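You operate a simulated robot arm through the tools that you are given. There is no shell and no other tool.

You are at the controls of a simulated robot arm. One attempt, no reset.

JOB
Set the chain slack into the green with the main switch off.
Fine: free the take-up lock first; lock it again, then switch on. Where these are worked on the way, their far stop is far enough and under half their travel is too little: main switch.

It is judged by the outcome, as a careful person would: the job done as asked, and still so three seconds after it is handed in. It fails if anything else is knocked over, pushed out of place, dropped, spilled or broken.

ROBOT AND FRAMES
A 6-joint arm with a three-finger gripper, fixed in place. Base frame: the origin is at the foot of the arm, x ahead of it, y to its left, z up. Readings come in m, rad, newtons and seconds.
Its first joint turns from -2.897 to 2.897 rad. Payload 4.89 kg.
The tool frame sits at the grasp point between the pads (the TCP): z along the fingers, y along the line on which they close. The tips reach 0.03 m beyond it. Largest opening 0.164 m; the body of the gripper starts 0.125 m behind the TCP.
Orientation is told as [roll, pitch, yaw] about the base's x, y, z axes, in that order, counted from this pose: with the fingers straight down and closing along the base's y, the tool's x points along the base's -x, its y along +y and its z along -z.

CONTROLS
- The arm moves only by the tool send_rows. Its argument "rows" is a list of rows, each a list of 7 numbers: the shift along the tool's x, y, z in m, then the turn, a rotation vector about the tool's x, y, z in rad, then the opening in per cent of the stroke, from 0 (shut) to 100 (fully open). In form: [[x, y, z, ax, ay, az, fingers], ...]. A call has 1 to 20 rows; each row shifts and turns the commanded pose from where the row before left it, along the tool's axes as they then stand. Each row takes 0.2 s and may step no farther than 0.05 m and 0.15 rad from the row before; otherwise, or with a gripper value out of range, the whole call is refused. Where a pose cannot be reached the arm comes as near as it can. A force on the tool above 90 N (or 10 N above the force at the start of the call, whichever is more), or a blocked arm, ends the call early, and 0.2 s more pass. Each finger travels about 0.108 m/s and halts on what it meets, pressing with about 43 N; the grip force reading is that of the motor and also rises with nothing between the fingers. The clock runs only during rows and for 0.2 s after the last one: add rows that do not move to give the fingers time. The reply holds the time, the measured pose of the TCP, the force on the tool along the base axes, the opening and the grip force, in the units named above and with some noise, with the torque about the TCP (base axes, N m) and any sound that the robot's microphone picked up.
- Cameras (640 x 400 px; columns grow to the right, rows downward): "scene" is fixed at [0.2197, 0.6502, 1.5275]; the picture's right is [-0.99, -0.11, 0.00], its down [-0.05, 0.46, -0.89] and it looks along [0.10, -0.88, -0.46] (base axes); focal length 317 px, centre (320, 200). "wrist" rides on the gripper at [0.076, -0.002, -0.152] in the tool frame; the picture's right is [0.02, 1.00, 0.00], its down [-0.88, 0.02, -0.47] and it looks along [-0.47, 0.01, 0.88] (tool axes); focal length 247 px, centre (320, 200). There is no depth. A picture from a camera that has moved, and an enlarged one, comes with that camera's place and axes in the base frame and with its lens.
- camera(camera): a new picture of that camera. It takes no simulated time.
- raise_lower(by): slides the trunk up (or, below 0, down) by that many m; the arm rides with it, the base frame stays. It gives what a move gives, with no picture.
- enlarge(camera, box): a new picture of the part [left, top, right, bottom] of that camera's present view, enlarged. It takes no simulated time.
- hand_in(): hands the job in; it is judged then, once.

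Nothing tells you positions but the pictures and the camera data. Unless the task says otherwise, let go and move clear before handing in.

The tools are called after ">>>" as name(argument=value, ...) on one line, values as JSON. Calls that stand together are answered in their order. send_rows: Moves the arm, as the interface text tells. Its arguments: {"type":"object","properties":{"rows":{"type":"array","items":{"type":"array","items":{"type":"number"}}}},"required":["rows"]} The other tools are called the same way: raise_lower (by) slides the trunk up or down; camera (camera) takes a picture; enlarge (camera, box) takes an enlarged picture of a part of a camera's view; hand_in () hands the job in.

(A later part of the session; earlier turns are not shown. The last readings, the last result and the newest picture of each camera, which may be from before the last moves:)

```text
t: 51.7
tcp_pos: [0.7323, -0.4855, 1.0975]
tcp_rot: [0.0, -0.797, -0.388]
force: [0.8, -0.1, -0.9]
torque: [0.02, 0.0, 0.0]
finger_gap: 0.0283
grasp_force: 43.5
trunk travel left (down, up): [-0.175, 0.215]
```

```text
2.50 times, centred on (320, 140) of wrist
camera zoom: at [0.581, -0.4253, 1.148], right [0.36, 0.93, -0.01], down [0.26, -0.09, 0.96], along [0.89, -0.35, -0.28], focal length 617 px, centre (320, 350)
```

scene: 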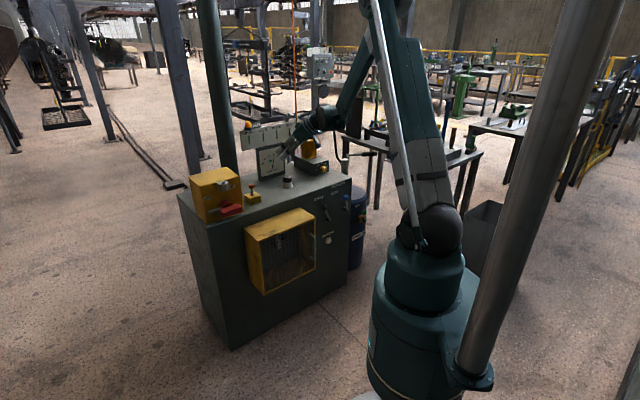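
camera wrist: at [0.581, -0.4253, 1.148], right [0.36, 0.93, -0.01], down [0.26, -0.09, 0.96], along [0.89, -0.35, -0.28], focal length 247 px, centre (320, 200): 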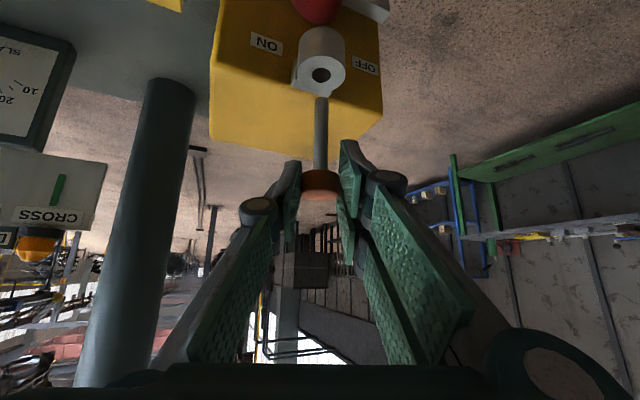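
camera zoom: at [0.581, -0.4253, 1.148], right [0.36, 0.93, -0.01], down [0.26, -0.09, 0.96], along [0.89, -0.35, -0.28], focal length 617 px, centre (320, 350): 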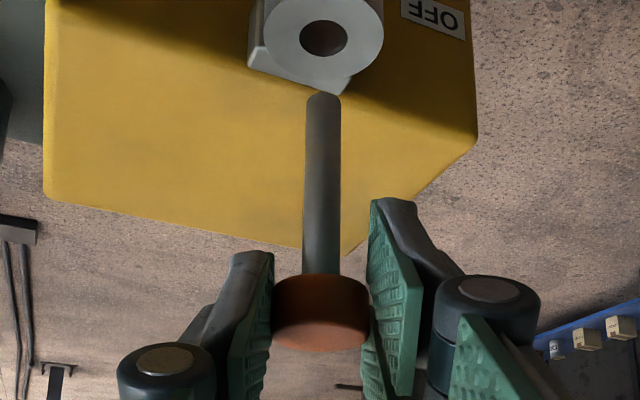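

Pin and hole line up within about 1–2 mm in both views. I'll lower it to just above the ring and look again.

>>> send_rows(rows=[[0.0079, 0, 0.0077, 0, 0, 0, 14], [0.0079, 0, 0.0077, 0, 0, 0, 14]])

>>> enlarge(camera="wrist", box=[280, 50, 360, 200])

>>> enlarge(camera="scene", box=[210, 155, 250, 195])

```text
t: 52.3
tcp_pos: [0.7317, -0.4863, 1.0753]
tcp_rot: [0.002, -0.797, -0.39]
force: [-0.2, 0.8, -2.2]
torque: [0.01, 0.0, 0.03]
finger_gap: 0.0283
grasp_force: 43.7
trunk travel left (down, up): [-0.175, 0.215]
```

```text
2.67 times, centred on (320, 125) of wrist
camera zoom: at [0.5807, -0.4255, 1.1256], right [0.36, 0.93, -0.01], down [0.26, -0.09, 0.96], along [0.89, -0.35, -0.28], focal length 659 px, centre (320, 400)
```

zoom: 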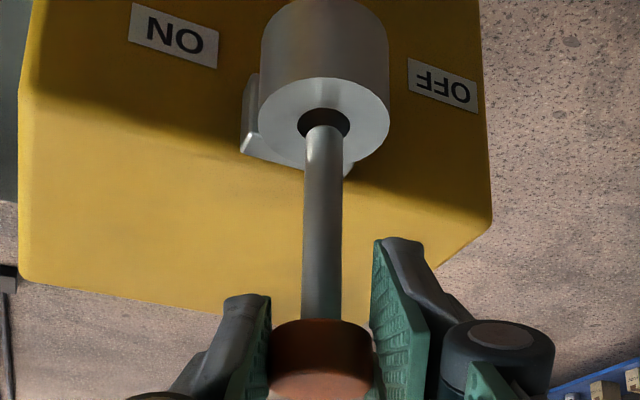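

```text
10.00 times, centred on (230, 175) of scene
camera zoom: at [0.2197, 0.6502, 1.5275], right [-0.99, -0.11, 0.0], down [-0.05, 0.46, -0.89], along [0.1, -0.88, -0.46], focal length 3166 px, centre (1220, 450)
```

zoom: 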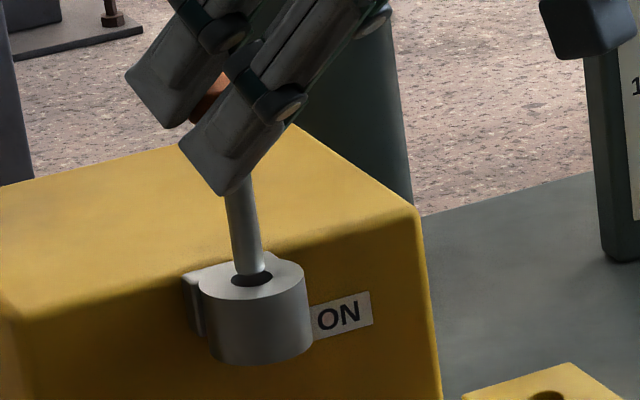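

Nearly centred; the pin looks about a millimetre short of the hole's centre. I'll nudge it and lower gently, watching the force.

>>> send_rows(rows=[[-0.0008, -0.0004, 0.0009, 0, 0, 0, 14], [0.0036, 0, 0.0035, 0, 0, 0, 14], [0.0036, 0, 0.0035, 0, 0, 0, 14]])

>>> enlarge(camera="wrist", box=[280, 50, 360, 200])

>>> enlarge(camera="scene", box=[210, 155, 250, 195])

```text
t: 53.1
tcp_pos: [0.7319, -0.4849, 1.0655]
tcp_rot: [0.002, -0.797, -0.387]
force: [0.5, -0.1, -1.9]
torque: [-0.01, 0.01, -0.01]
finger_gap: 0.0285
grasp_force: 42.7
trunk travel left (down, up): [-0.175, 0.215]
```

```text
2.67 times, centred on (320, 125) of wrist
camera zoom: at [0.5812, -0.4254, 1.1162], right [0.36, 0.93, -0.01], down [0.26, -0.09, 0.96], along [0.89, -0.35, -0.28], focal length 659 px, centre (320, 400)
```

zoom: 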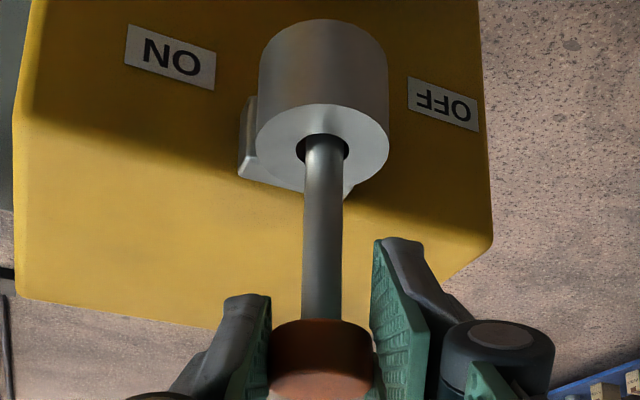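

```text
10.00 times, centred on (230, 175) of scene
camera zoom: at [0.2197, 0.6502, 1.5275], right [-0.99, -0.11, 0.0], down [-0.05, 0.46, -0.89], along [0.1, -0.88, -0.46], focal length 3166 px, centre (1220, 450)
```

zoom: 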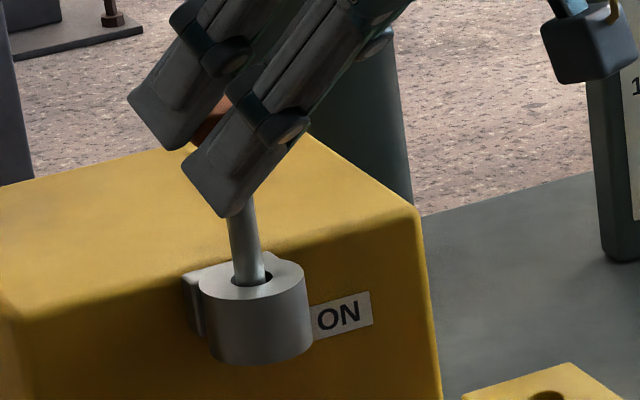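

It has entered the hole with no resistance. I'll continue down until the fingertips are just above the ring.

>>> send_rows(rows=[[0.0057, 0, 0.0056, 0, 0, 0, 14], [0.0057, 0, 0.0056, 0, 0, 0, 14], [0.0057, 0, 0.0056, 0, 0, 0, 14], [0.0057, 0, 0.0056, 0, 0, 0, 14], [0.0057, 0, 0.0056, 0, 0, 0, 14]])

>>> enlarge(camera="wrist", box=[270, 50, 380, 220])

>>> enlarge(camera="scene", box=[205, 155, 255, 205])

```text
t: 54.3
tcp_pos: [0.7326, -0.4854, 1.0263]
tcp_rot: [0.001, -0.799, -0.387]
force: [1.2, 0.4, 7.3]
torque: [0.12, -0.07, -0.07]
finger_gap: 0.0287
grasp_force: 43.2
trunk travel left (down, up): [-0.175, 0.215]
```

```text
2.35 times, centred on (325, 135) of wrist
camera zoom: at [0.5811, -0.4255, 1.0773], right [0.36, 0.93, -0.01], down [0.26, -0.09, 0.96], along [0.89, -0.35, -0.28], focal length 581 px, centre (308, 353)
```

zoom: 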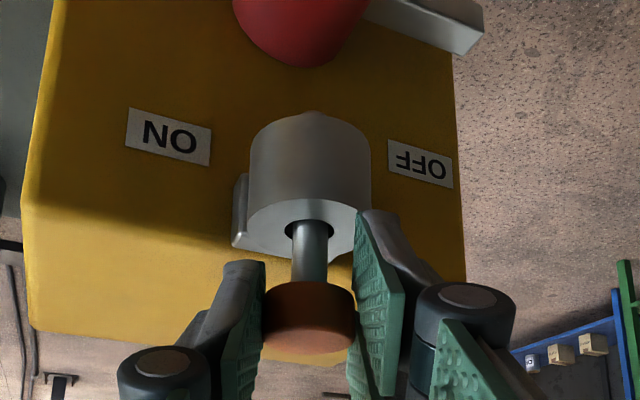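

```text
8.00 times, centred on (230, 180) of scene
camera zoom: at [0.2197, 0.6502, 1.5275], right [-0.99, -0.11, 0.0], down [-0.05, 0.46, -0.89], along [0.1, -0.88, -0.46], focal length 2533 px, centre (1040, 360)
```

zoom: 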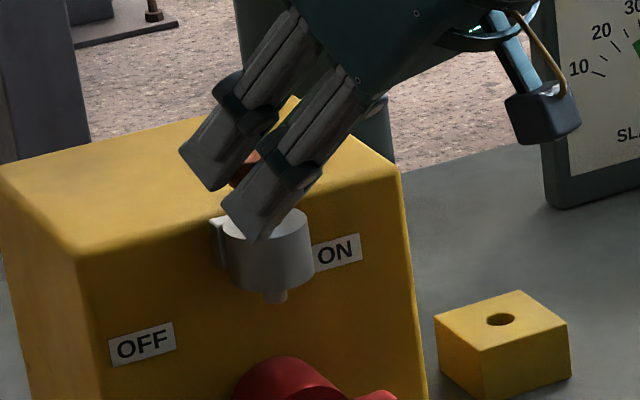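

The pin shows below the ring, and a fingertip is just touching the ring's top (7 N). I'll rise 3 mm and let go so that it settles on its cap.

>>> send_rows(rows=[[-0.0022, 0, -0.0021, 0, 0, 0, 14], [0, 0, 0, 0, 0, 0, 28], [0, 0, 0, 0, 0, 0, 28], [0, 0, 0, 0, 0, 0, 28]])

>>> enlarge(camera="wrist", box=[270, 50, 380, 220])

>>> enlarge(camera="scene", box=[205, 155, 255, 205])

```text
t: 55.3
tcp_pos: [0.7319, -0.485, 1.0284]
tcp_rot: [0.002, -0.797, -0.387]
force: [-0.1, -0.9, 0.0]
torque: [0.0, -0.02, 0.0]
finger_gap: 0.0459
grasp_force: 0.2
trunk travel left (down, up): [-0.175, 0.215]
```

```text
2.35 times, centred on (325, 135) of wrist
camera zoom: at [0.5812, -0.4258, 1.0796], right [0.36, 0.93, -0.01], down [0.26, -0.09, 0.96], along [0.89, -0.35, -0.28], focal length 581 px, centre (308, 353)
```

zoom: 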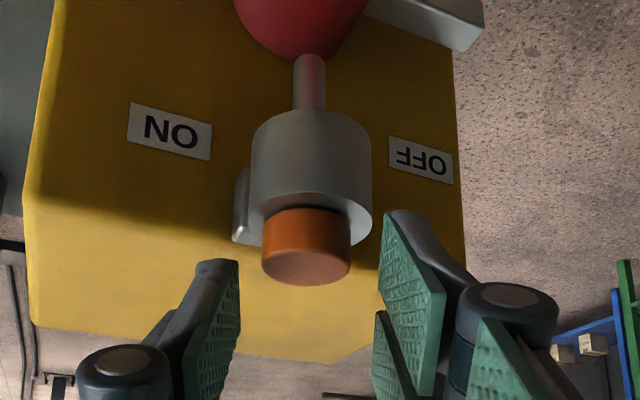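

```text
8.00 times, centred on (230, 180) of scene
camera zoom: at [0.2197, 0.6502, 1.5275], right [-0.99, -0.11, 0.0], down [-0.05, 0.46, -0.89], along [0.1, -0.88, -0.46], focal length 2533 px, centre (1040, 360)
```

zoom: 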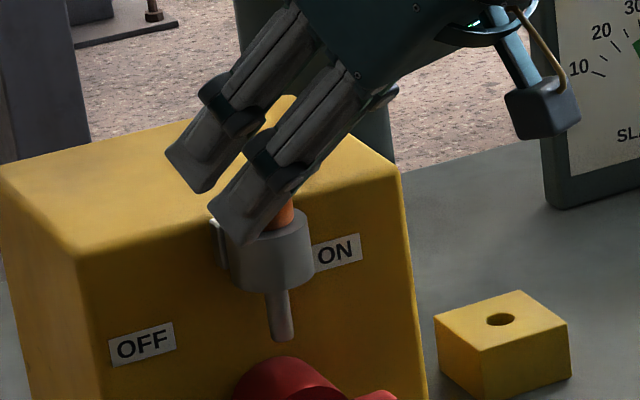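

The pin sits home in the ring with its end blocking the pointer, so the switch is held off and the take-up pin is out. Now I back away and go over to the black knob.

>>> send_rows(rows=[[0, 0, -0.04, 0, 0, 0, 32], [0, 0, -0.04, 0, 0, 0, 36], [0.0067, -0.041, -0.0015, 0, 0, 0, 40], [0.0067, -0.041, -0.0015, 0, 0, 0, 40], [0.0067, -0.041, -0.0015, 0, 0, 0, 40], [0.0067, -0.041, -0.0015, 0, 0, 0, 40], [0.0067, -0.041, -0.0015, 0, 0, 0, 40], [0.0067, -0.041, -0.0015, 0, 0, 0, 40], [0.0067, -0.041, -0.0015, 0, 0, 0, 40], [0.0067, -0.041, -0.0015, 0, 0, 0, 40], [0, 0, 0, 0.0878, 0, 0.0856, 40], [0, 0, 0, 0.0878, 0, 0.0856, 40], [0, 0, 0, 0.0878, 0, 0.0856, 40], [0, 0, 0, 0.0878, 0, 0.0856, 40], [0, 0, 0, 0.0878, 0, 0.0856, 40], [0, 0, 0, 0, 0, 0, 40]])

>>> camera(camera="wrist")

>>> enlarge(camera="scene", box=[190, 120, 310, 220])

```text
t: 58.7
tcp_pos: [0.5133, -0.7496, 1.0547]
tcp_rot: [0.0, -0.797, -1.0]
force: [-0.5, 0.0, -0.2]
torque: [-0.03, 0.04, 0.01]
finger_gap: 0.0654
grasp_force: 0.0
trunk travel left (down, up): [-0.175, 0.215]
```

```text
taken
camera wrist: at [0.4248, -0.6137, 1.1048], right [0.83, 0.55, -0.01], down [0.17, -0.22, 0.96], along [0.53, -0.8, -0.28], focal length 247 px, centre (320, 200)
```

wrist: 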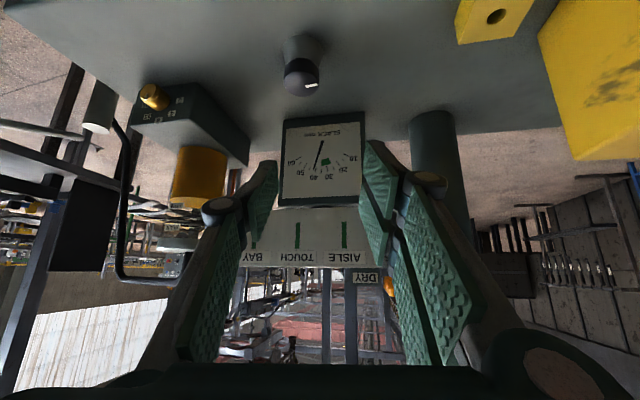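

```text
4.00 times, centred on (250, 170) of scene
camera zoom: at [0.2197, 0.6502, 1.5275], right [-0.99, -0.11, 0.0], down [-0.05, 0.46, -0.89], along [0.1, -0.88, -0.46], focal length 1267 px, centre (600, 320)
```

zoom: 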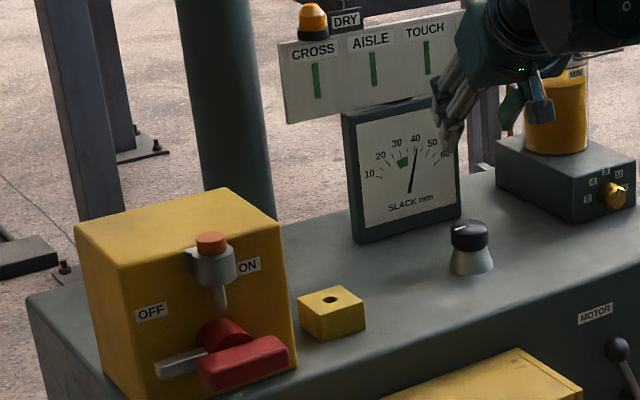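

>>> enlarge(camera="wrist", box=[260, 20, 340, 110])

>>> enlarge(camera="wrist", box=[265, 105, 385, 215])

```text
4.44 times, centred on (300, 65) of wrist
camera zoom: at [0.4248, -0.6137, 1.1048], right [0.83, 0.55, -0.01], down [0.17, -0.22, 0.96], along [0.53, -0.8, -0.28], focal length 1098 px, centre (409, 800)
```

zoom: 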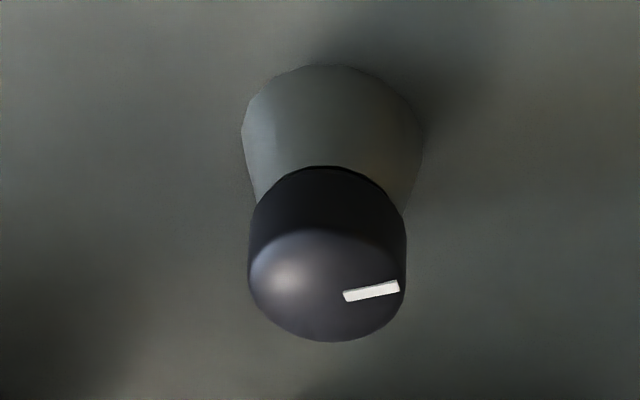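

```text
3.64 times, centred on (325, 160) of wrist
camera zoom: at [0.4248, -0.6137, 1.1048], right [0.83, 0.55, -0.01], down [0.17, -0.22, 0.96], along [0.53, -0.8, -0.28], focal length 898 px, centre (302, 346)
```

zoom: 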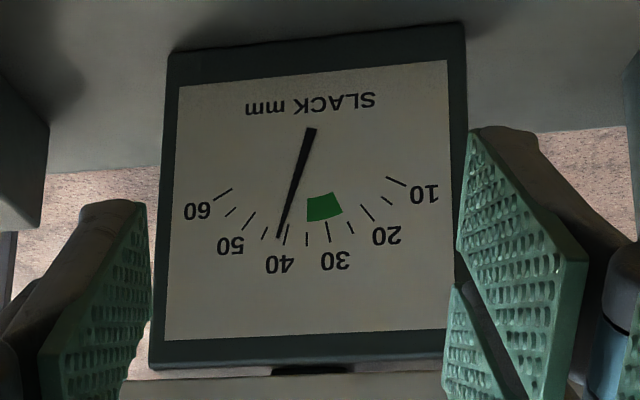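

From two views the knob's top centre is at (0.559, -0.871, 0.851), about 50 mm across. The gauge reads about 41.7 and green runs roughly 25–35. I'll move to just short of the knob and check alignment.

>>> send_rows(rows=[[0.0218, -0.0089, 0.0418, 0, 0, 0, 42], [0.0218, -0.0089, 0.0418, 0, 0, 0, 42], [0.0218, -0.0089, 0.0418, 0, 0, 0, 42], [0, 0, 0, 0, 0, 0, 42]])

>>> camera(camera="wrist")

>>> enlarge(camera="scene", box=[240, 130, 330, 200])

```text
t: 59.7
tcp_pos: [0.5151, -0.8004, 0.9193]
tcp_rot: [0.0, -0.797, -0.999]
force: [-0.3, -0.1, -0.2]
torque: [0.02, 0.03, -0.03]
finger_gap: 0.0687
grasp_force: 0.1
trunk travel left (down, up): [-0.175, 0.215]
```

```text
taken
camera wrist: at [0.4254, -0.6654, 0.9703], right [0.83, 0.55, -0.01], down [0.17, -0.22, 0.96], along [0.53, -0.8, -0.28], focal length 247 px, centre (320, 200)
```

wrist: 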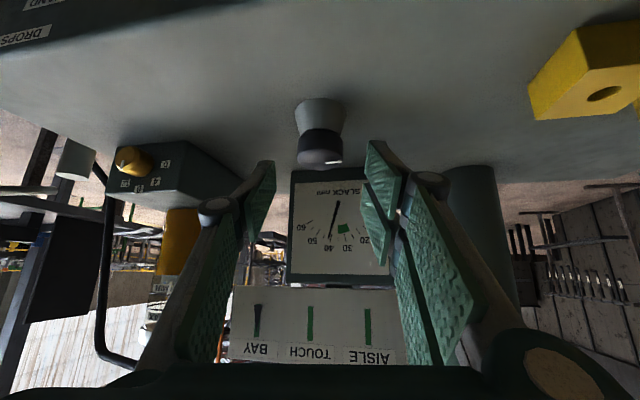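

```text
5.71 times, centred on (285, 165) of scene
camera zoom: at [0.2197, 0.6502, 1.5275], right [-0.99, -0.11, 0.0], down [-0.05, 0.46, -0.89], along [0.1, -0.88, -0.46], focal length 1809 px, centre (520, 400)
```

zoom: 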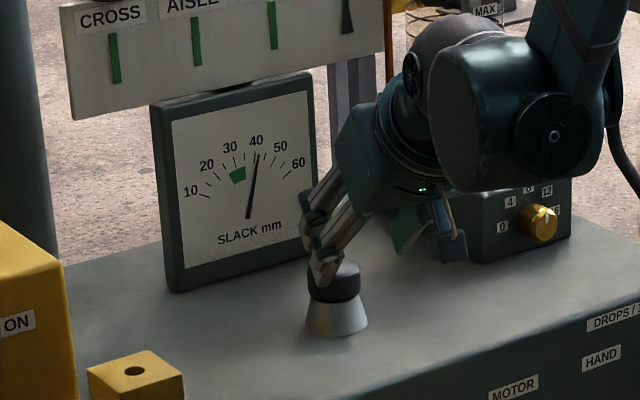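

>>> send_rows(rows=[[-0.0005, -0.0004, 0.04, 0, 0, 0, 42], [-0.0005, -0.0004, 0.035, 0, 0, 0, 42], [0, 0, 0, 0, 0, 0, 42]])

>>> camera(camera="wrist")

>>> enlarge(camera="scene", box=[250, 140, 320, 200])

```text
t: 60.5
tcp_pos: [0.5432, -0.8478, 0.8682]
tcp_rot: [0.001, -0.798, -1.002]
force: [1.0, 0.6, -0.6]
torque: [0.0, 0.04, -0.04]
finger_gap: 0.0691
grasp_force: 0.0
trunk travel left (down, up): [-0.175, 0.215]
```

```text
taken
camera wrist: at [0.4543, -0.7119, 0.9188], right [0.83, 0.55, -0.01], down [0.17, -0.22, 0.96], along [0.53, -0.8, -0.28], focal length 247 px, centre (320, 200)
```

wrist: 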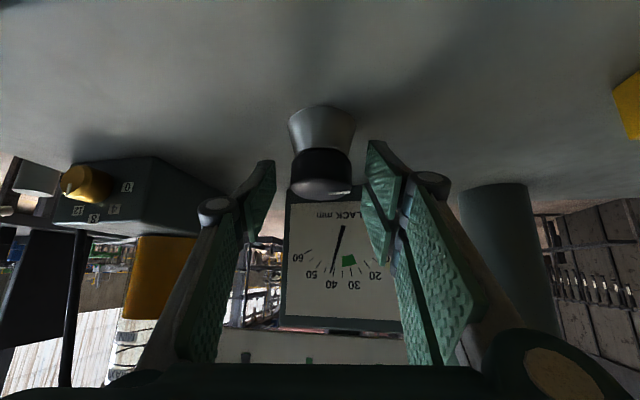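

```text
6.67 times, centred on (285, 170) of scene
camera zoom: at [0.2197, 0.6502, 1.5275], right [-0.99, -0.11, 0.0], down [-0.05, 0.46, -0.89], along [0.1, -0.88, -0.46], focal length 2111 px, centre (553, 400)
```

zoom: 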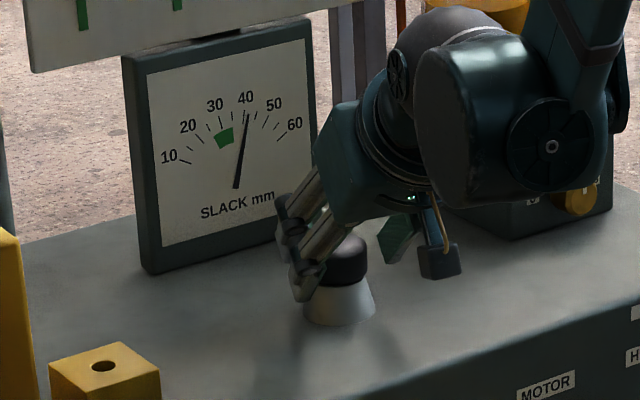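

>>> send_rows(rows=[[0, 0, 0.0125, 0, 0, 0, 42], [0, 0, 0.0125, 0, 0, 0, 42], [0, 0, 0, 0, 0, 0, 42]])

>>> camera(camera="wrist")

>>> enlarge(camera="scene", box=[260, 150, 310, 195])

```text
t: 61.3
tcp_pos: [0.5526, -0.8621, 0.8511]
tcp_rot: [0.0, -0.796, -1.001]
force: [0.4, -0.2, -0.6]
torque: [0.01, 0.03, -0.03]
finger_gap: 0.0687
grasp_force: 0.0
trunk travel left (down, up): [-0.175, 0.215]
```

```text
taken
camera wrist: at [0.4639, -0.7262, 0.902], right [0.83, 0.55, -0.01], down [0.17, -0.22, 0.96], along [0.53, -0.8, -0.28], focal length 247 px, centre (320, 200)
```

wrist: 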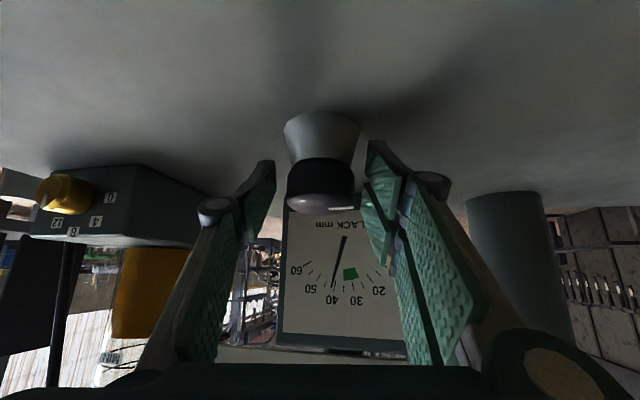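

```text
8.89 times, centred on (285, 172) of scene
camera zoom: at [0.2197, 0.6502, 1.5275], right [-0.99, -0.11, 0.0], down [-0.05, 0.46, -0.89], along [0.1, -0.88, -0.46], focal length 2815 px, centre (631, 444)
```

zoom: 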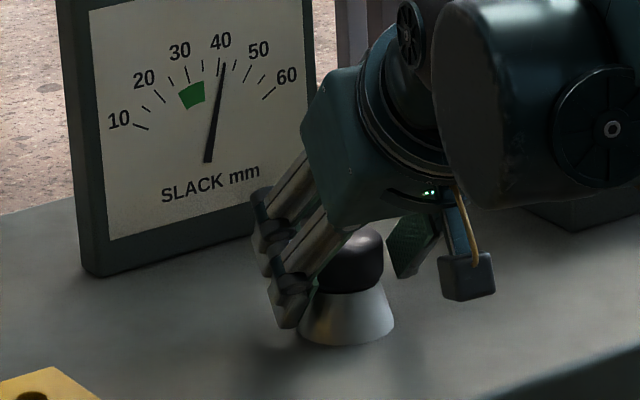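

The knob is well between the pads. I close on it and try a small clockwise turn, watching the gauge.

>>> send_rows(rows=[[0, 0, 0, 0, 0, 0, 26], [0, 0, 0, 0, 0, 0, 26], [0, 0, 0, 0, 0, 0, 26]])

>>> send_rows(rows=[[0, 0.0011, 0, 0.0716, 0, 0.0698, 26], [0, 0.0011, 0, 0.0716, 0, 0.0698, 26]])

>>> camera(camera="wrist")

>>> enlarge(camera="scene", box=[250, 140, 300, 190])

```text
t: 62.1
tcp_pos: [0.5544, -0.8628, 0.8509]
tcp_rot: [0.001, -0.798, -1.0]
force: [8.8, 6.6, 1.5]
torque: [0.34, -0.44, 0.07]
finger_gap: 0.0499
grasp_force: 8.7
trunk travel left (down, up): [-0.175, 0.215]
```

```text
t: 62.7
tcp_pos: [0.5541, -0.8588, 0.8518]
tcp_rot: [0.002, -0.799, -1.2]
force: [6.2, 18.4, 8.3]
torque: [0.97, -0.4, 0.38]
finger_gap: 0.0491
grasp_force: 7.8
trunk travel left (down, up): [-0.175, 0.215]
```

```text
taken
camera wrist: at [0.4947, -0.7091, 0.9026], right [0.93, 0.38, -0.01], down [0.12, -0.25, 0.96], along [0.36, -0.89, -0.28], focal length 247 px, centre (320, 200)
```

wrist: 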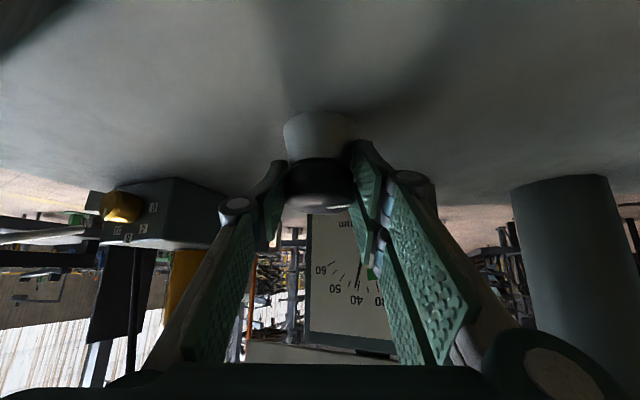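

```text
8.00 times, centred on (275, 165) of scene
camera zoom: at [0.2197, 0.6502, 1.5275], right [-0.99, -0.11, 0.0], down [-0.05, 0.46, -0.89], along [0.1, -0.88, -0.46], focal length 2533 px, centre (680, 480)
```

zoom: 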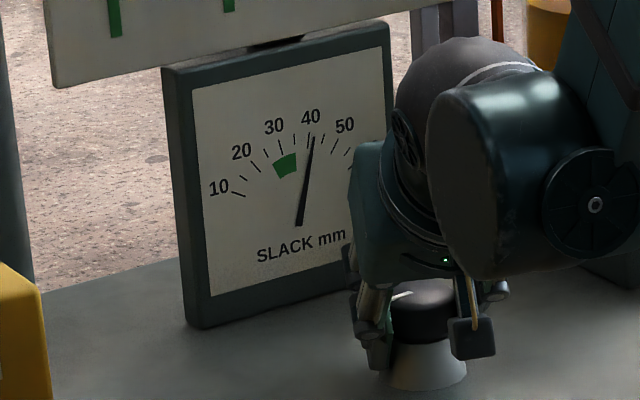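

>>> enlarge(camera="wrist", box=[265, 100, 375, 230])

>>> enlarge(camera="scene", box=[270, 160, 310, 195])

>>> enlarge(camera="scene", box=[255, 145, 285, 175])

```text
3.08 times, centred on (320, 165) of wrist
camera zoom: at [0.4947, -0.7091, 0.9026], right [0.93, 0.38, -0.01], down [0.12, -0.25, 0.96], along [0.36, -0.89, -0.28], focal length 760 px, centre (320, 308)
```

zoom: 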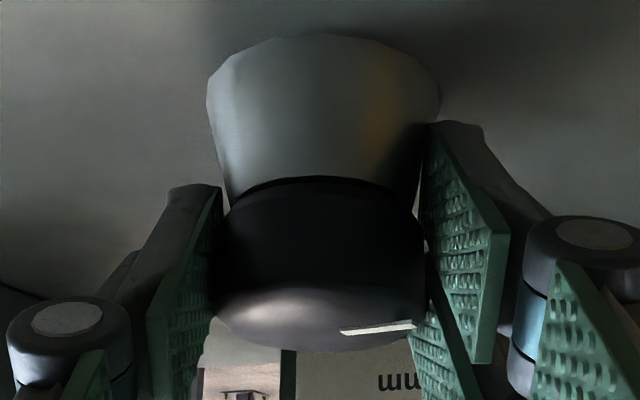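

```text
11.43 times, centred on (290, 178) of scene
camera zoom: at [0.2197, 0.6502, 1.5275], right [-0.99, -0.11, 0.0], down [-0.05, 0.46, -0.89], along [0.1, -0.88, -0.46], focal length 3619 px, centre (663, 457)
```

zoom: 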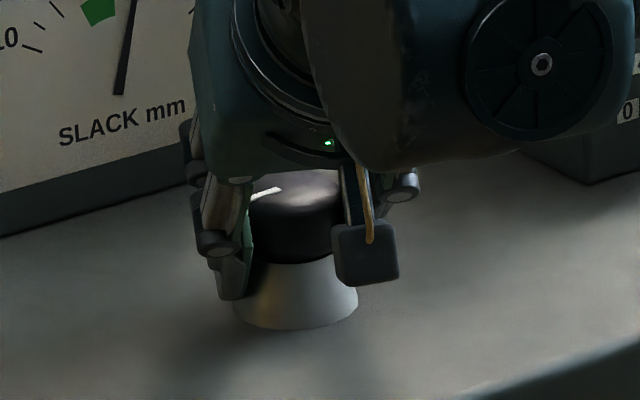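

```text
13.33 times, centred on (270, 160) of scene
camera zoom: at [0.2197, 0.6502, 1.5275], right [-0.99, -0.11, 0.0], down [-0.05, 0.46, -0.89], along [0.1, -0.88, -0.46], focal length 4222 px, centre (987, 733)
```

zoom: 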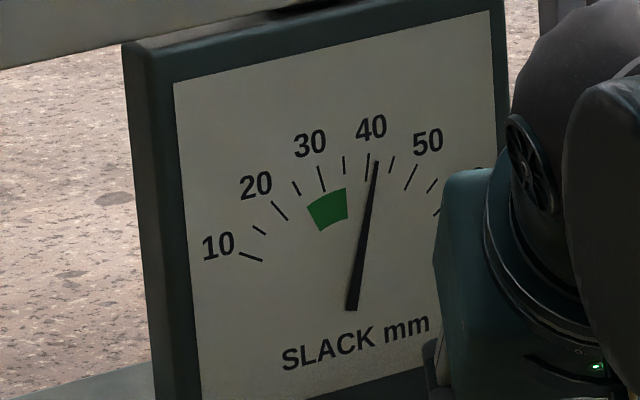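

The knob has barely turned (light grip). I'll grip it firmly and turn further clockwise to see the gauge respond.

>>> send_rows(rows=[[0, 0, 0, 0, 0, 0, 14], [0, 0, 0, 0, 0, 0, 14]])

>>> send_rows(rows=[[0, 0.0011, 0, 0.0716, 0, 0.0698, 14], [0, 0.0011, 0, 0.0716, 0, 0.0698, 14], [0, 0.0011, 0, 0.0716, 0, 0.0698, 14]])

>>> enlarge(camera="scene", box=[270, 160, 310, 195])

>>> enlarge(camera="scene", box=[255, 145, 285, 175])

```text
t: 63.3
tcp_pos: [0.5561, -0.8593, 0.8511]
tcp_rot: [-0.001, -0.798, -1.201]
force: [6.6, 17.8, 7.6]
torque: [0.66, -1.14, -0.03]
finger_gap: 0.0484
grasp_force: 45.2
trunk travel left (down, up): [-0.175, 0.215]
```

```text
t: 64.1
tcp_pos: [0.5581, -0.8594, 0.8517]
tcp_rot: [0.0, -0.799, -1.501]
force: [-3.5, 23.8, 11.9]
torque: [1.71, -0.88, 0.88]
finger_gap: 0.0486
grasp_force: 32.1
trunk travel left (down, up): [-0.175, 0.215]
```

```text
11.43 times, centred on (290, 178) of scene
camera zoom: at [0.2197, 0.6502, 1.5275], right [-0.99, -0.11, 0.0], down [-0.05, 0.46, -0.89], along [0.1, -0.88, -0.46], focal length 3619 px, centre (663, 457)
```

zoom: 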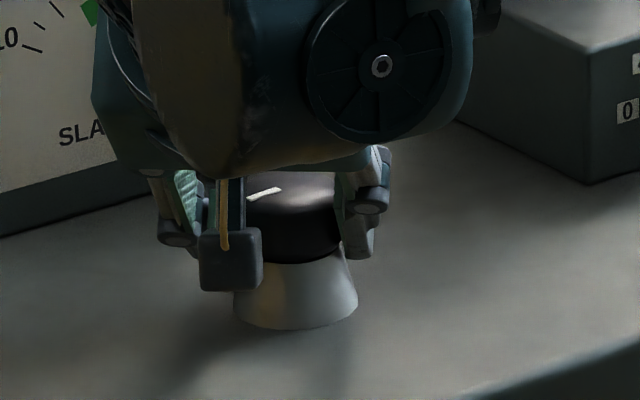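

```text
13.33 times, centred on (270, 160) of scene
camera zoom: at [0.2197, 0.6502, 1.5275], right [-0.99, -0.11, 0.0], down [-0.05, 0.46, -0.89], along [0.1, -0.88, -0.46], focal length 4222 px, centre (987, 733)
```

zoom: 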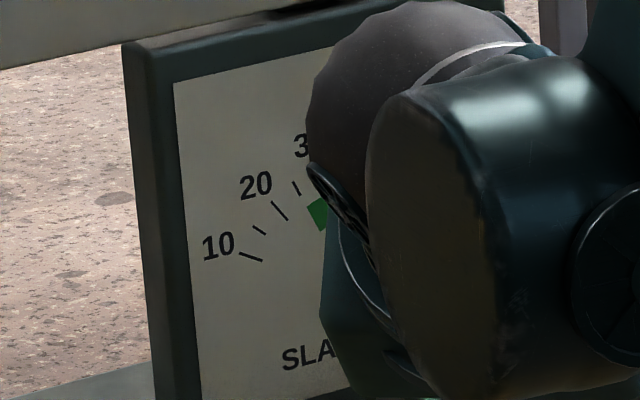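

The knob did not follow at all at about 0.9 N·m; the fingers just slipped. I'll try it the other way while returning, to see if it is locked or merely at a stop.

>>> send_rows(rows=[[0, -0.0011, 0, -0.0716, 0, -0.0698, 14], [0, -0.0011, 0, -0.0716, 0, -0.0698, 14], [0, -0.0011, 0, -0.0716, 0, -0.0698, 14], [0, -0.0011, 0, -0.0716, 0, -0.0698, 14], [0, -0.0011, 0, -0.0716, 0, -0.0698, 14]])

>>> enlarge(camera="scene", box=[270, 160, 310, 195])

>>> enlarge(camera="scene", box=[255, 145, 285, 175])

```text
t: 65.3
tcp_pos: [0.5531, -0.8615, 0.8503]
tcp_rot: [0.001, -0.797, -0.997]
force: [15.0, 6.8, 12.3]
torque: [0.36, -1.43, -0.58]
finger_gap: 0.0496
grasp_force: 33.3
trunk travel left (down, up): [-0.175, 0.215]
```

```text
11.43 times, centred on (290, 178) of scene
camera zoom: at [0.2197, 0.6502, 1.5275], right [-0.99, -0.11, 0.0], down [-0.05, 0.46, -0.89], along [0.1, -0.88, -0.46], focal length 3619 px, centre (663, 457)
```

zoom: 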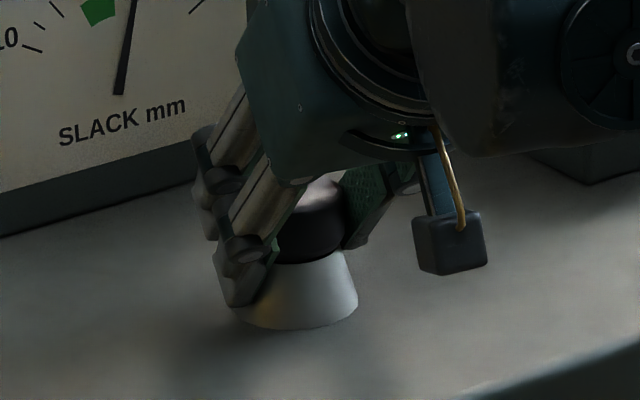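

```text
13.33 times, centred on (270, 160) of scene
camera zoom: at [0.2197, 0.6502, 1.5275], right [-0.99, -0.11, 0.0], down [-0.05, 0.46, -0.89], along [0.1, -0.88, -0.46], focal length 4222 px, centre (987, 733)
```

zoom: 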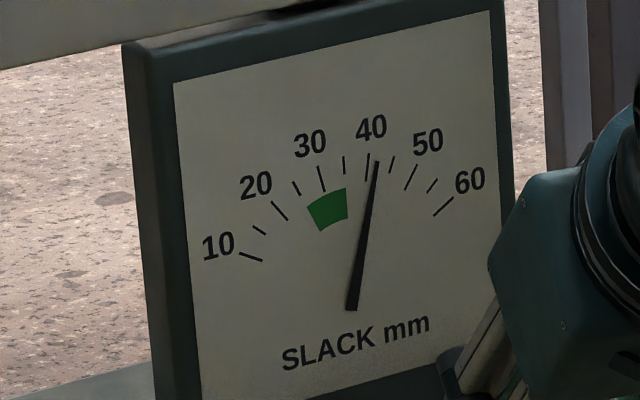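

The gauge stays at about 41.9 both ways, so the take-up is still locked and the pin wasn't its lock; it is the lock-off pin, fine where it is for now. I'll release the knob and turn to the unlabelled blue lever.

>>> send_rows(rows=[[0, 0, 0, 0, 0, 0, 42], [0, 0, 0, 0, 0, 0, 42], [0, 0, 0, 0, 0, 0, 42], [0, 0, -0.035, 0, 0, 0, 42], [0, 0, -0.04, 0, 0, 0, 42], [-0.02, 0, -0.03, 0, 0, 0, 42]])

>>> enlarge(camera="scene", box=[270, 160, 310, 195])

>>> camera(camera="wrist")

```text
t: 66.7
tcp_pos: [0.5181, -0.811, 0.9386]
tcp_rot: [0.001, -0.796, -1.001]
force: [0.5, -1.8, -1.8]
torque: [0.06, 0.02, 0.0]
finger_gap: 0.0691
grasp_force: 0.0
trunk travel left (down, up): [-0.175, 0.215]
```

```text
11.43 times, centred on (290, 178) of scene
camera zoom: at [0.2197, 0.6502, 1.5275], right [-0.99, -0.11, 0.0], down [-0.05, 0.46, -0.89], along [0.1, -0.88, -0.46], focal length 3619 px, centre (663, 457)
```

zoom: 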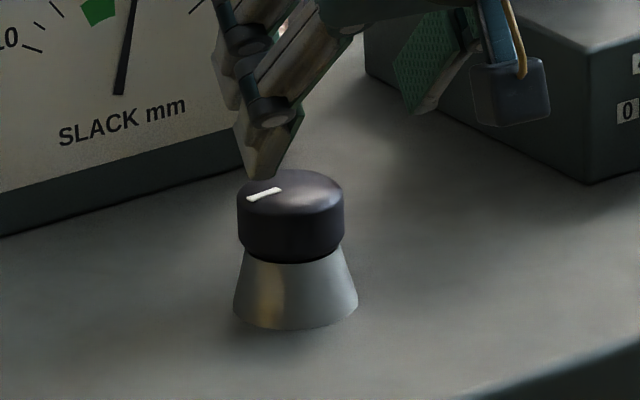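

```text
taken
camera wrist: at [0.4301, -0.6762, 0.99], right [0.83, 0.55, -0.01], down [0.17, -0.22, 0.96], along [0.53, -0.8, -0.28], focal length 247 px, centre (320, 200)
```

wrist: 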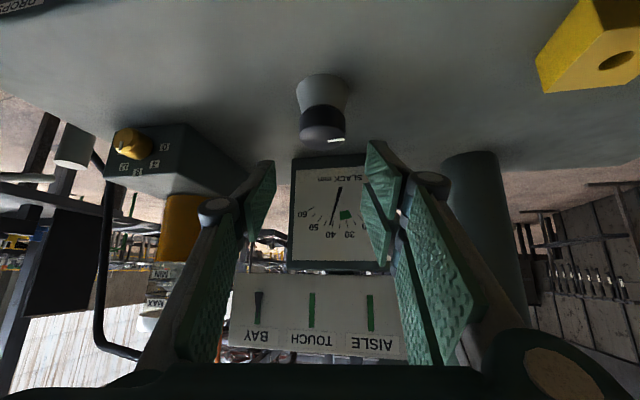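

Its mark confirms it hasn't turned. Next I go round in front of the cabinet to the blue lever to see it closely.

>>> send_rows(rows=[[0.0273, -0.0085, -0.028, 0, 0, 0, 42], [0.0273, -0.0085, -0.028, 0, 0, 0, 42], [0.0273, -0.0085, -0.028, 0, 0, 0, 42], [0.0273, -0.0085, -0.028, 0, 0, 0, 42], [0.0273, -0.0085, -0.028, 0, 0, 0, 42], [0.0273, -0.0085, -0.028, 0, 0, 0, 42], [-0.0065, -0.0428, 0.0067, 0, 0, 0, 42], [-0.0065, -0.0428, 0.0067, 0, 0, 0, 42], [-0.0065, -0.0428, 0.0067, 0, 0, 0, 42], [-0.0065, -0.0428, 0.0067, 0, 0, 0, 42], [-0.0065, -0.0428, 0.0067, 0, 0, 0, 42], [-0.0065, -0.0428, 0.0067, 0, 0, 0, 42], [0, 0, 0, -0.077, 0, -0.075, 42], [0, 0, 0, -0.077, 0, -0.075, 42], [0, 0, 0, 0, 0.15, 0, 42], [0, 0, 0, 0, 0.15, 0, 42], [0, 0, 0, 0, 0, 0, 42]])

>>> camera(camera="wrist")

>>> camera(camera="scene")

```text
t: 70.3
tcp_pos: [0.1642, -0.8272, 0.9384]
tcp_rot: [-0.002, -0.495, -0.783]
force: [0.1, 0.2, -0.6]
torque: [0.03, 0.01, 0.0]
finger_gap: 0.0691
grasp_force: 0.1
trunk travel left (down, up): [-0.175, 0.215]
```

```text
taken
camera wrist: at [0.0645, -0.7298, 1.0345], right [0.69, 0.72, -0.01], down [0.4, -0.37, 0.84], along [0.6, -0.58, -0.55], focal length 247 px, centre (320, 200)
```

wrist: 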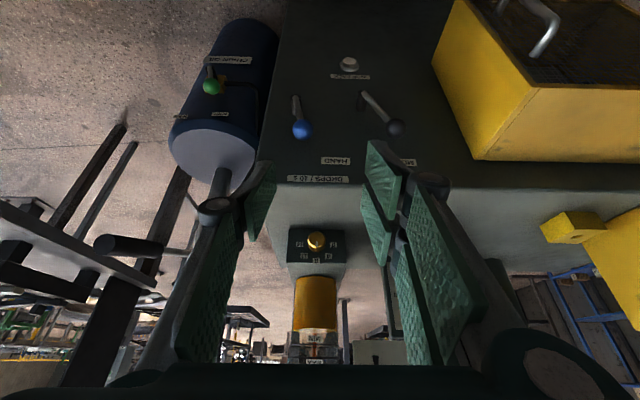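

```text
taken
```

scene: 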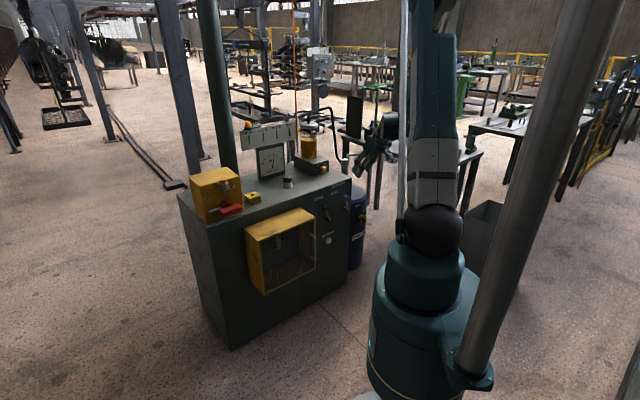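

>>> raise_lower(by=-0.1)

>>> camera(camera="wrist")

>>> enlarge(camera="wrist", box=[240, 0, 420, 150])

```text
t: 71.7
tcp_pos: [0.1644, -0.827, 0.8379]
tcp_rot: [0.0, -0.497, -0.782]
force: [-0.6, 0.1, -1.0]
torque: [-0.01, 0.01, -0.02]
finger_gap: 0.0689
grasp_force: 0.0
trunk travel left (down, up): [-0.075, 0.315]
```

```text
taken
camera wrist: at [0.0645, -0.7297, 0.9345], right [0.69, 0.72, -0.01], down [0.4, -0.37, 0.84], along [0.6, -0.58, -0.55], focal length 247 px, centre (320, 200)
```

wrist: 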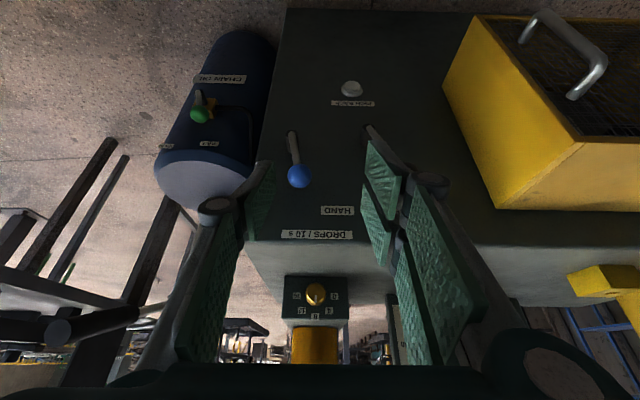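

```text
2.67 times, centred on (330, 75) of wrist
camera zoom: at [0.0645, -0.7297, 0.9345], right [0.69, 0.72, -0.01], down [0.4, -0.37, 0.84], along [0.6, -0.58, -0.55], focal length 659 px, centre (293, 533)
```

zoom: 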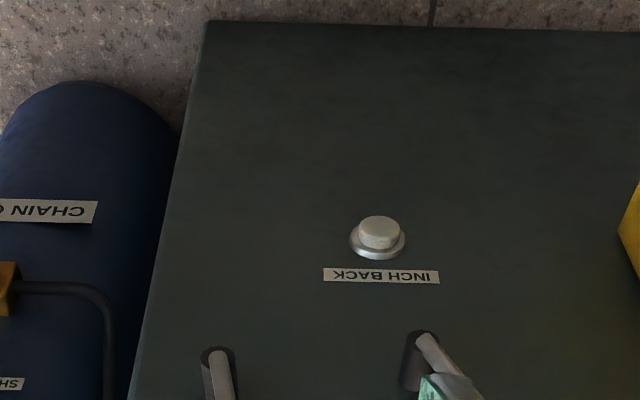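

>>> enlarge(camera="wrist", box=[265, 110, 345, 200])

>>> enlarge(camera="scene", box=[330, 180, 370, 220])

```text
4.44 times, centred on (305, 155) of wrist
camera zoom: at [0.0645, -0.7297, 0.9345], right [0.69, 0.72, -0.01], down [0.4, -0.37, 0.84], along [0.6, -0.58, -0.55], focal length 1098 px, centre (387, 400)
```

zoom: 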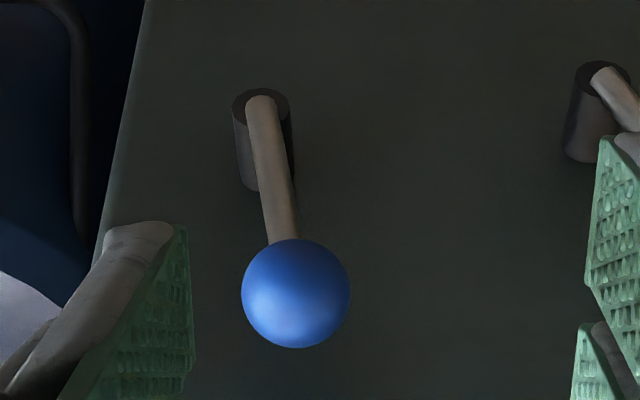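

```text
10.00 times, centred on (350, 200) of scene
camera zoom: at [0.2197, 0.6502, 1.5275], right [-0.99, -0.11, 0.0], down [-0.05, 0.46, -0.89], along [0.1, -0.88, -0.46], focal length 3166 px, centre (20, 200)
```

zoom: 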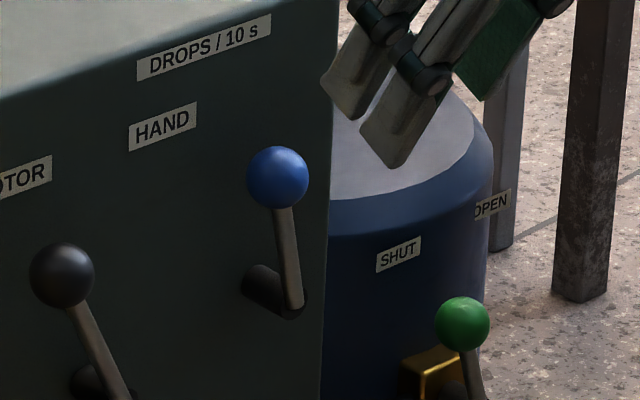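

The blue ball is at about n -0.844, e -0.498, z 0.708 (≈ x 0.245, y -0.948), on an arm leaning about 11° left. I'll bring the open fingers around it.

>>> send_rows(rows=[[-0.0316, -0.0145, 0, 0, 0, 0, 42], [-0.0316, -0.0145, 0, 0, 0, 0, 42], [0, 0, 0.042, 0, 0, 0, 42], [0, 0, 0.042, 0, 0, 0, 42], [0, 0, 0.042, 0, 0, 0, 42], [0, 0, 0, 0, 0, 0, 42]])

>>> camera(camera="wrist")

>>> enlarge(camera="scene", box=[310, 150, 390, 230])

```text
t: 73.0
tcp_pos: [0.2263, -0.9301, 0.7557]
tcp_rot: [0.0, -0.498, -0.784]
force: [0.3, 2.0, 0.1]
torque: [-0.02, -0.03, 0.0]
finger_gap: 0.0688
grasp_force: 0.1
trunk travel left (down, up): [-0.075, 0.315]
```

```text
taken
camera wrist: at [0.1267, -0.8321, 0.8524], right [0.69, 0.72, -0.01], down [0.4, -0.37, 0.84], along [0.6, -0.58, -0.55], focal length 247 px, centre (320, 200)
```

wrist: 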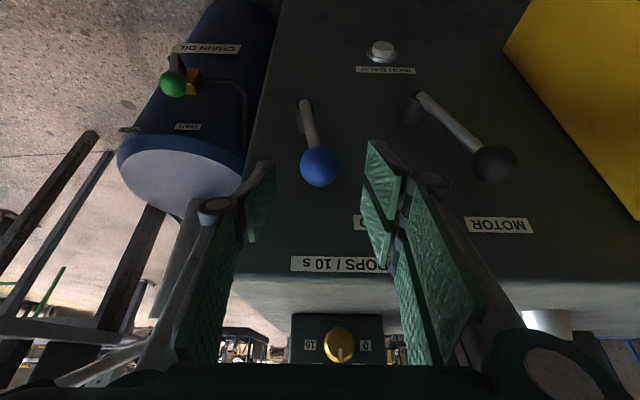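

```text
5.00 times, centred on (350, 190) of scene
camera zoom: at [0.2197, 0.6502, 1.5275], right [-0.99, -0.11, 0.0], down [-0.05, 0.46, -0.89], along [0.1, -0.88, -0.46], focal length 1583 px, centre (170, 250)
```

zoom: 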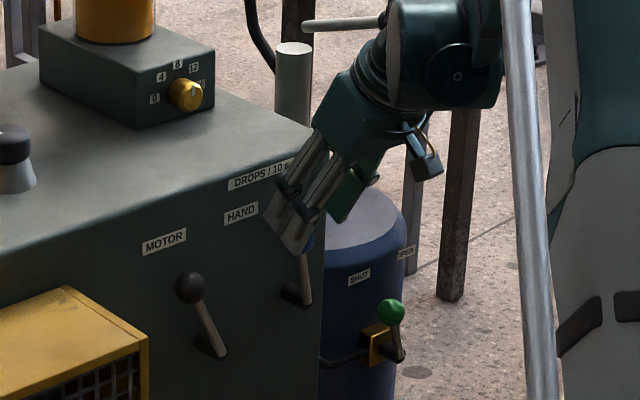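

>>> send_rows(rows=[[0, 0, 0.0215, 0, 0, 0, 42], [0, 0, 0.0215, 0, 0, 0, 42], [0, 0, 0, 0, 0, 0, 30], [0, 0, 0, 0, 0, 0, 19], [0, 0, 0, 0, 0, 0, 19]])

>>> camera(camera="wrist")

>>> enlarge(camera="scene", box=[310, 150, 390, 230])

```text
t: 74.2
tcp_pos: [0.2402, -0.9442, 0.7179]
tcp_rot: [0.002, -0.498, -0.786]
force: [0.2, -2.8, -6.5]
torque: [-0.02, 0.04, 0.02]
finger_gap: 0.0341
grasp_force: 45.1
trunk travel left (down, up): [-0.075, 0.315]
```

```text
taken
camera wrist: at [0.1406, -0.8462, 0.8144], right [0.69, 0.72, -0.01], down [0.4, -0.37, 0.84], along [0.6, -0.58, -0.55], focal length 247 px, centre (320, 200)
```

wrist: 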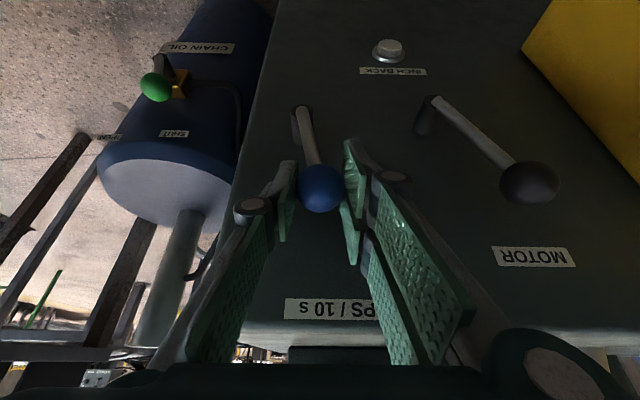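

```text
5.00 times, centred on (350, 190) of scene
camera zoom: at [0.2197, 0.6502, 1.5275], right [-0.99, -0.11, 0.0], down [-0.05, 0.46, -0.89], along [0.1, -0.88, -0.46], focal length 1583 px, centre (170, 250)
```

zoom: 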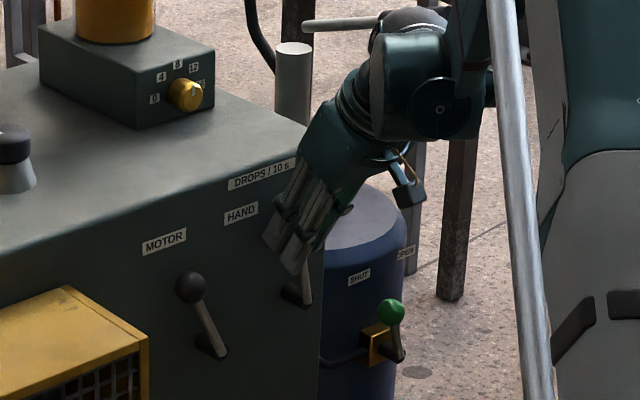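

The ball is pinched. I'll try a small move to the right along its arc and read the force.

>>> send_rows(rows=[[-0.0004, -0.005, -0.0009, 0, 0, 0, 19], [-0.0004, -0.005, -0.0009, 0, 0, 0, 19]])

>>> enlarge(camera="wrist", box=[250, 80, 390, 260])

```text
t: 74.8
tcp_pos: [0.2327, -0.9501, 0.7216]
tcp_rot: [0.001, -0.497, -0.785]
force: [3.9, 7.2, -4.2]
torque: [0.69, -0.12, 0.19]
finger_gap: 0.0345
grasp_force: 44.4
trunk travel left (down, up): [-0.075, 0.315]
```

```text
2.22 times, centred on (320, 170) of wrist
camera zoom: at [0.1337, -0.8535, 0.8174], right [0.69, 0.72, -0.01], down [0.4, -0.37, 0.84], along [0.6, -0.58, -0.55], focal length 549 px, centre (320, 267)
```

zoom: 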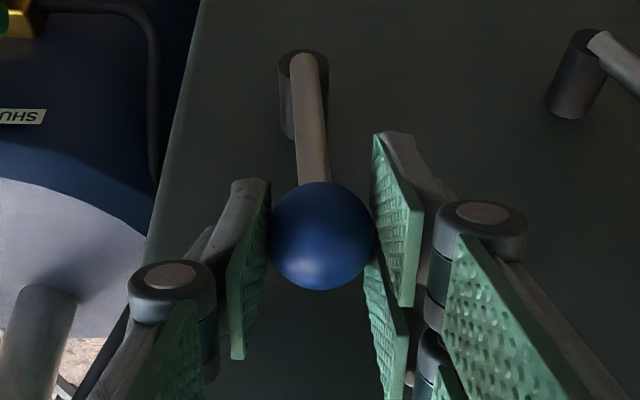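

It moves with about 8 N of friction. Continuing in small steps along the arc.

>>> send_rows(rows=[[0, -0.008, 0, 0, 0, 0, 19], [0, -0.008, 0, 0, 0, 0, 19]])

>>> enlarge(camera="wrist", box=[250, 80, 390, 260])

```text
t: 75.5
tcp_pos: [0.2221, -0.963, 0.7218]
tcp_rot: [-0.001, -0.497, -0.783]
force: [4.6, 5.7, -4.2]
torque: [0.44, -0.48, 0.11]
finger_gap: 0.034
grasp_force: 45.2
trunk travel left (down, up): [-0.075, 0.315]
```

```text
2.22 times, centred on (320, 170) of wrist
camera zoom: at [0.1226, -0.865, 0.8178], right [0.69, 0.72, -0.01], down [0.4, -0.37, 0.84], along [0.6, -0.58, -0.55], focal length 549 px, centre (320, 267)
```

zoom: 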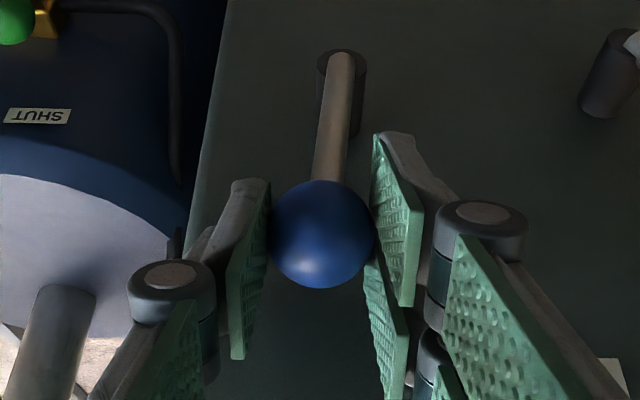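

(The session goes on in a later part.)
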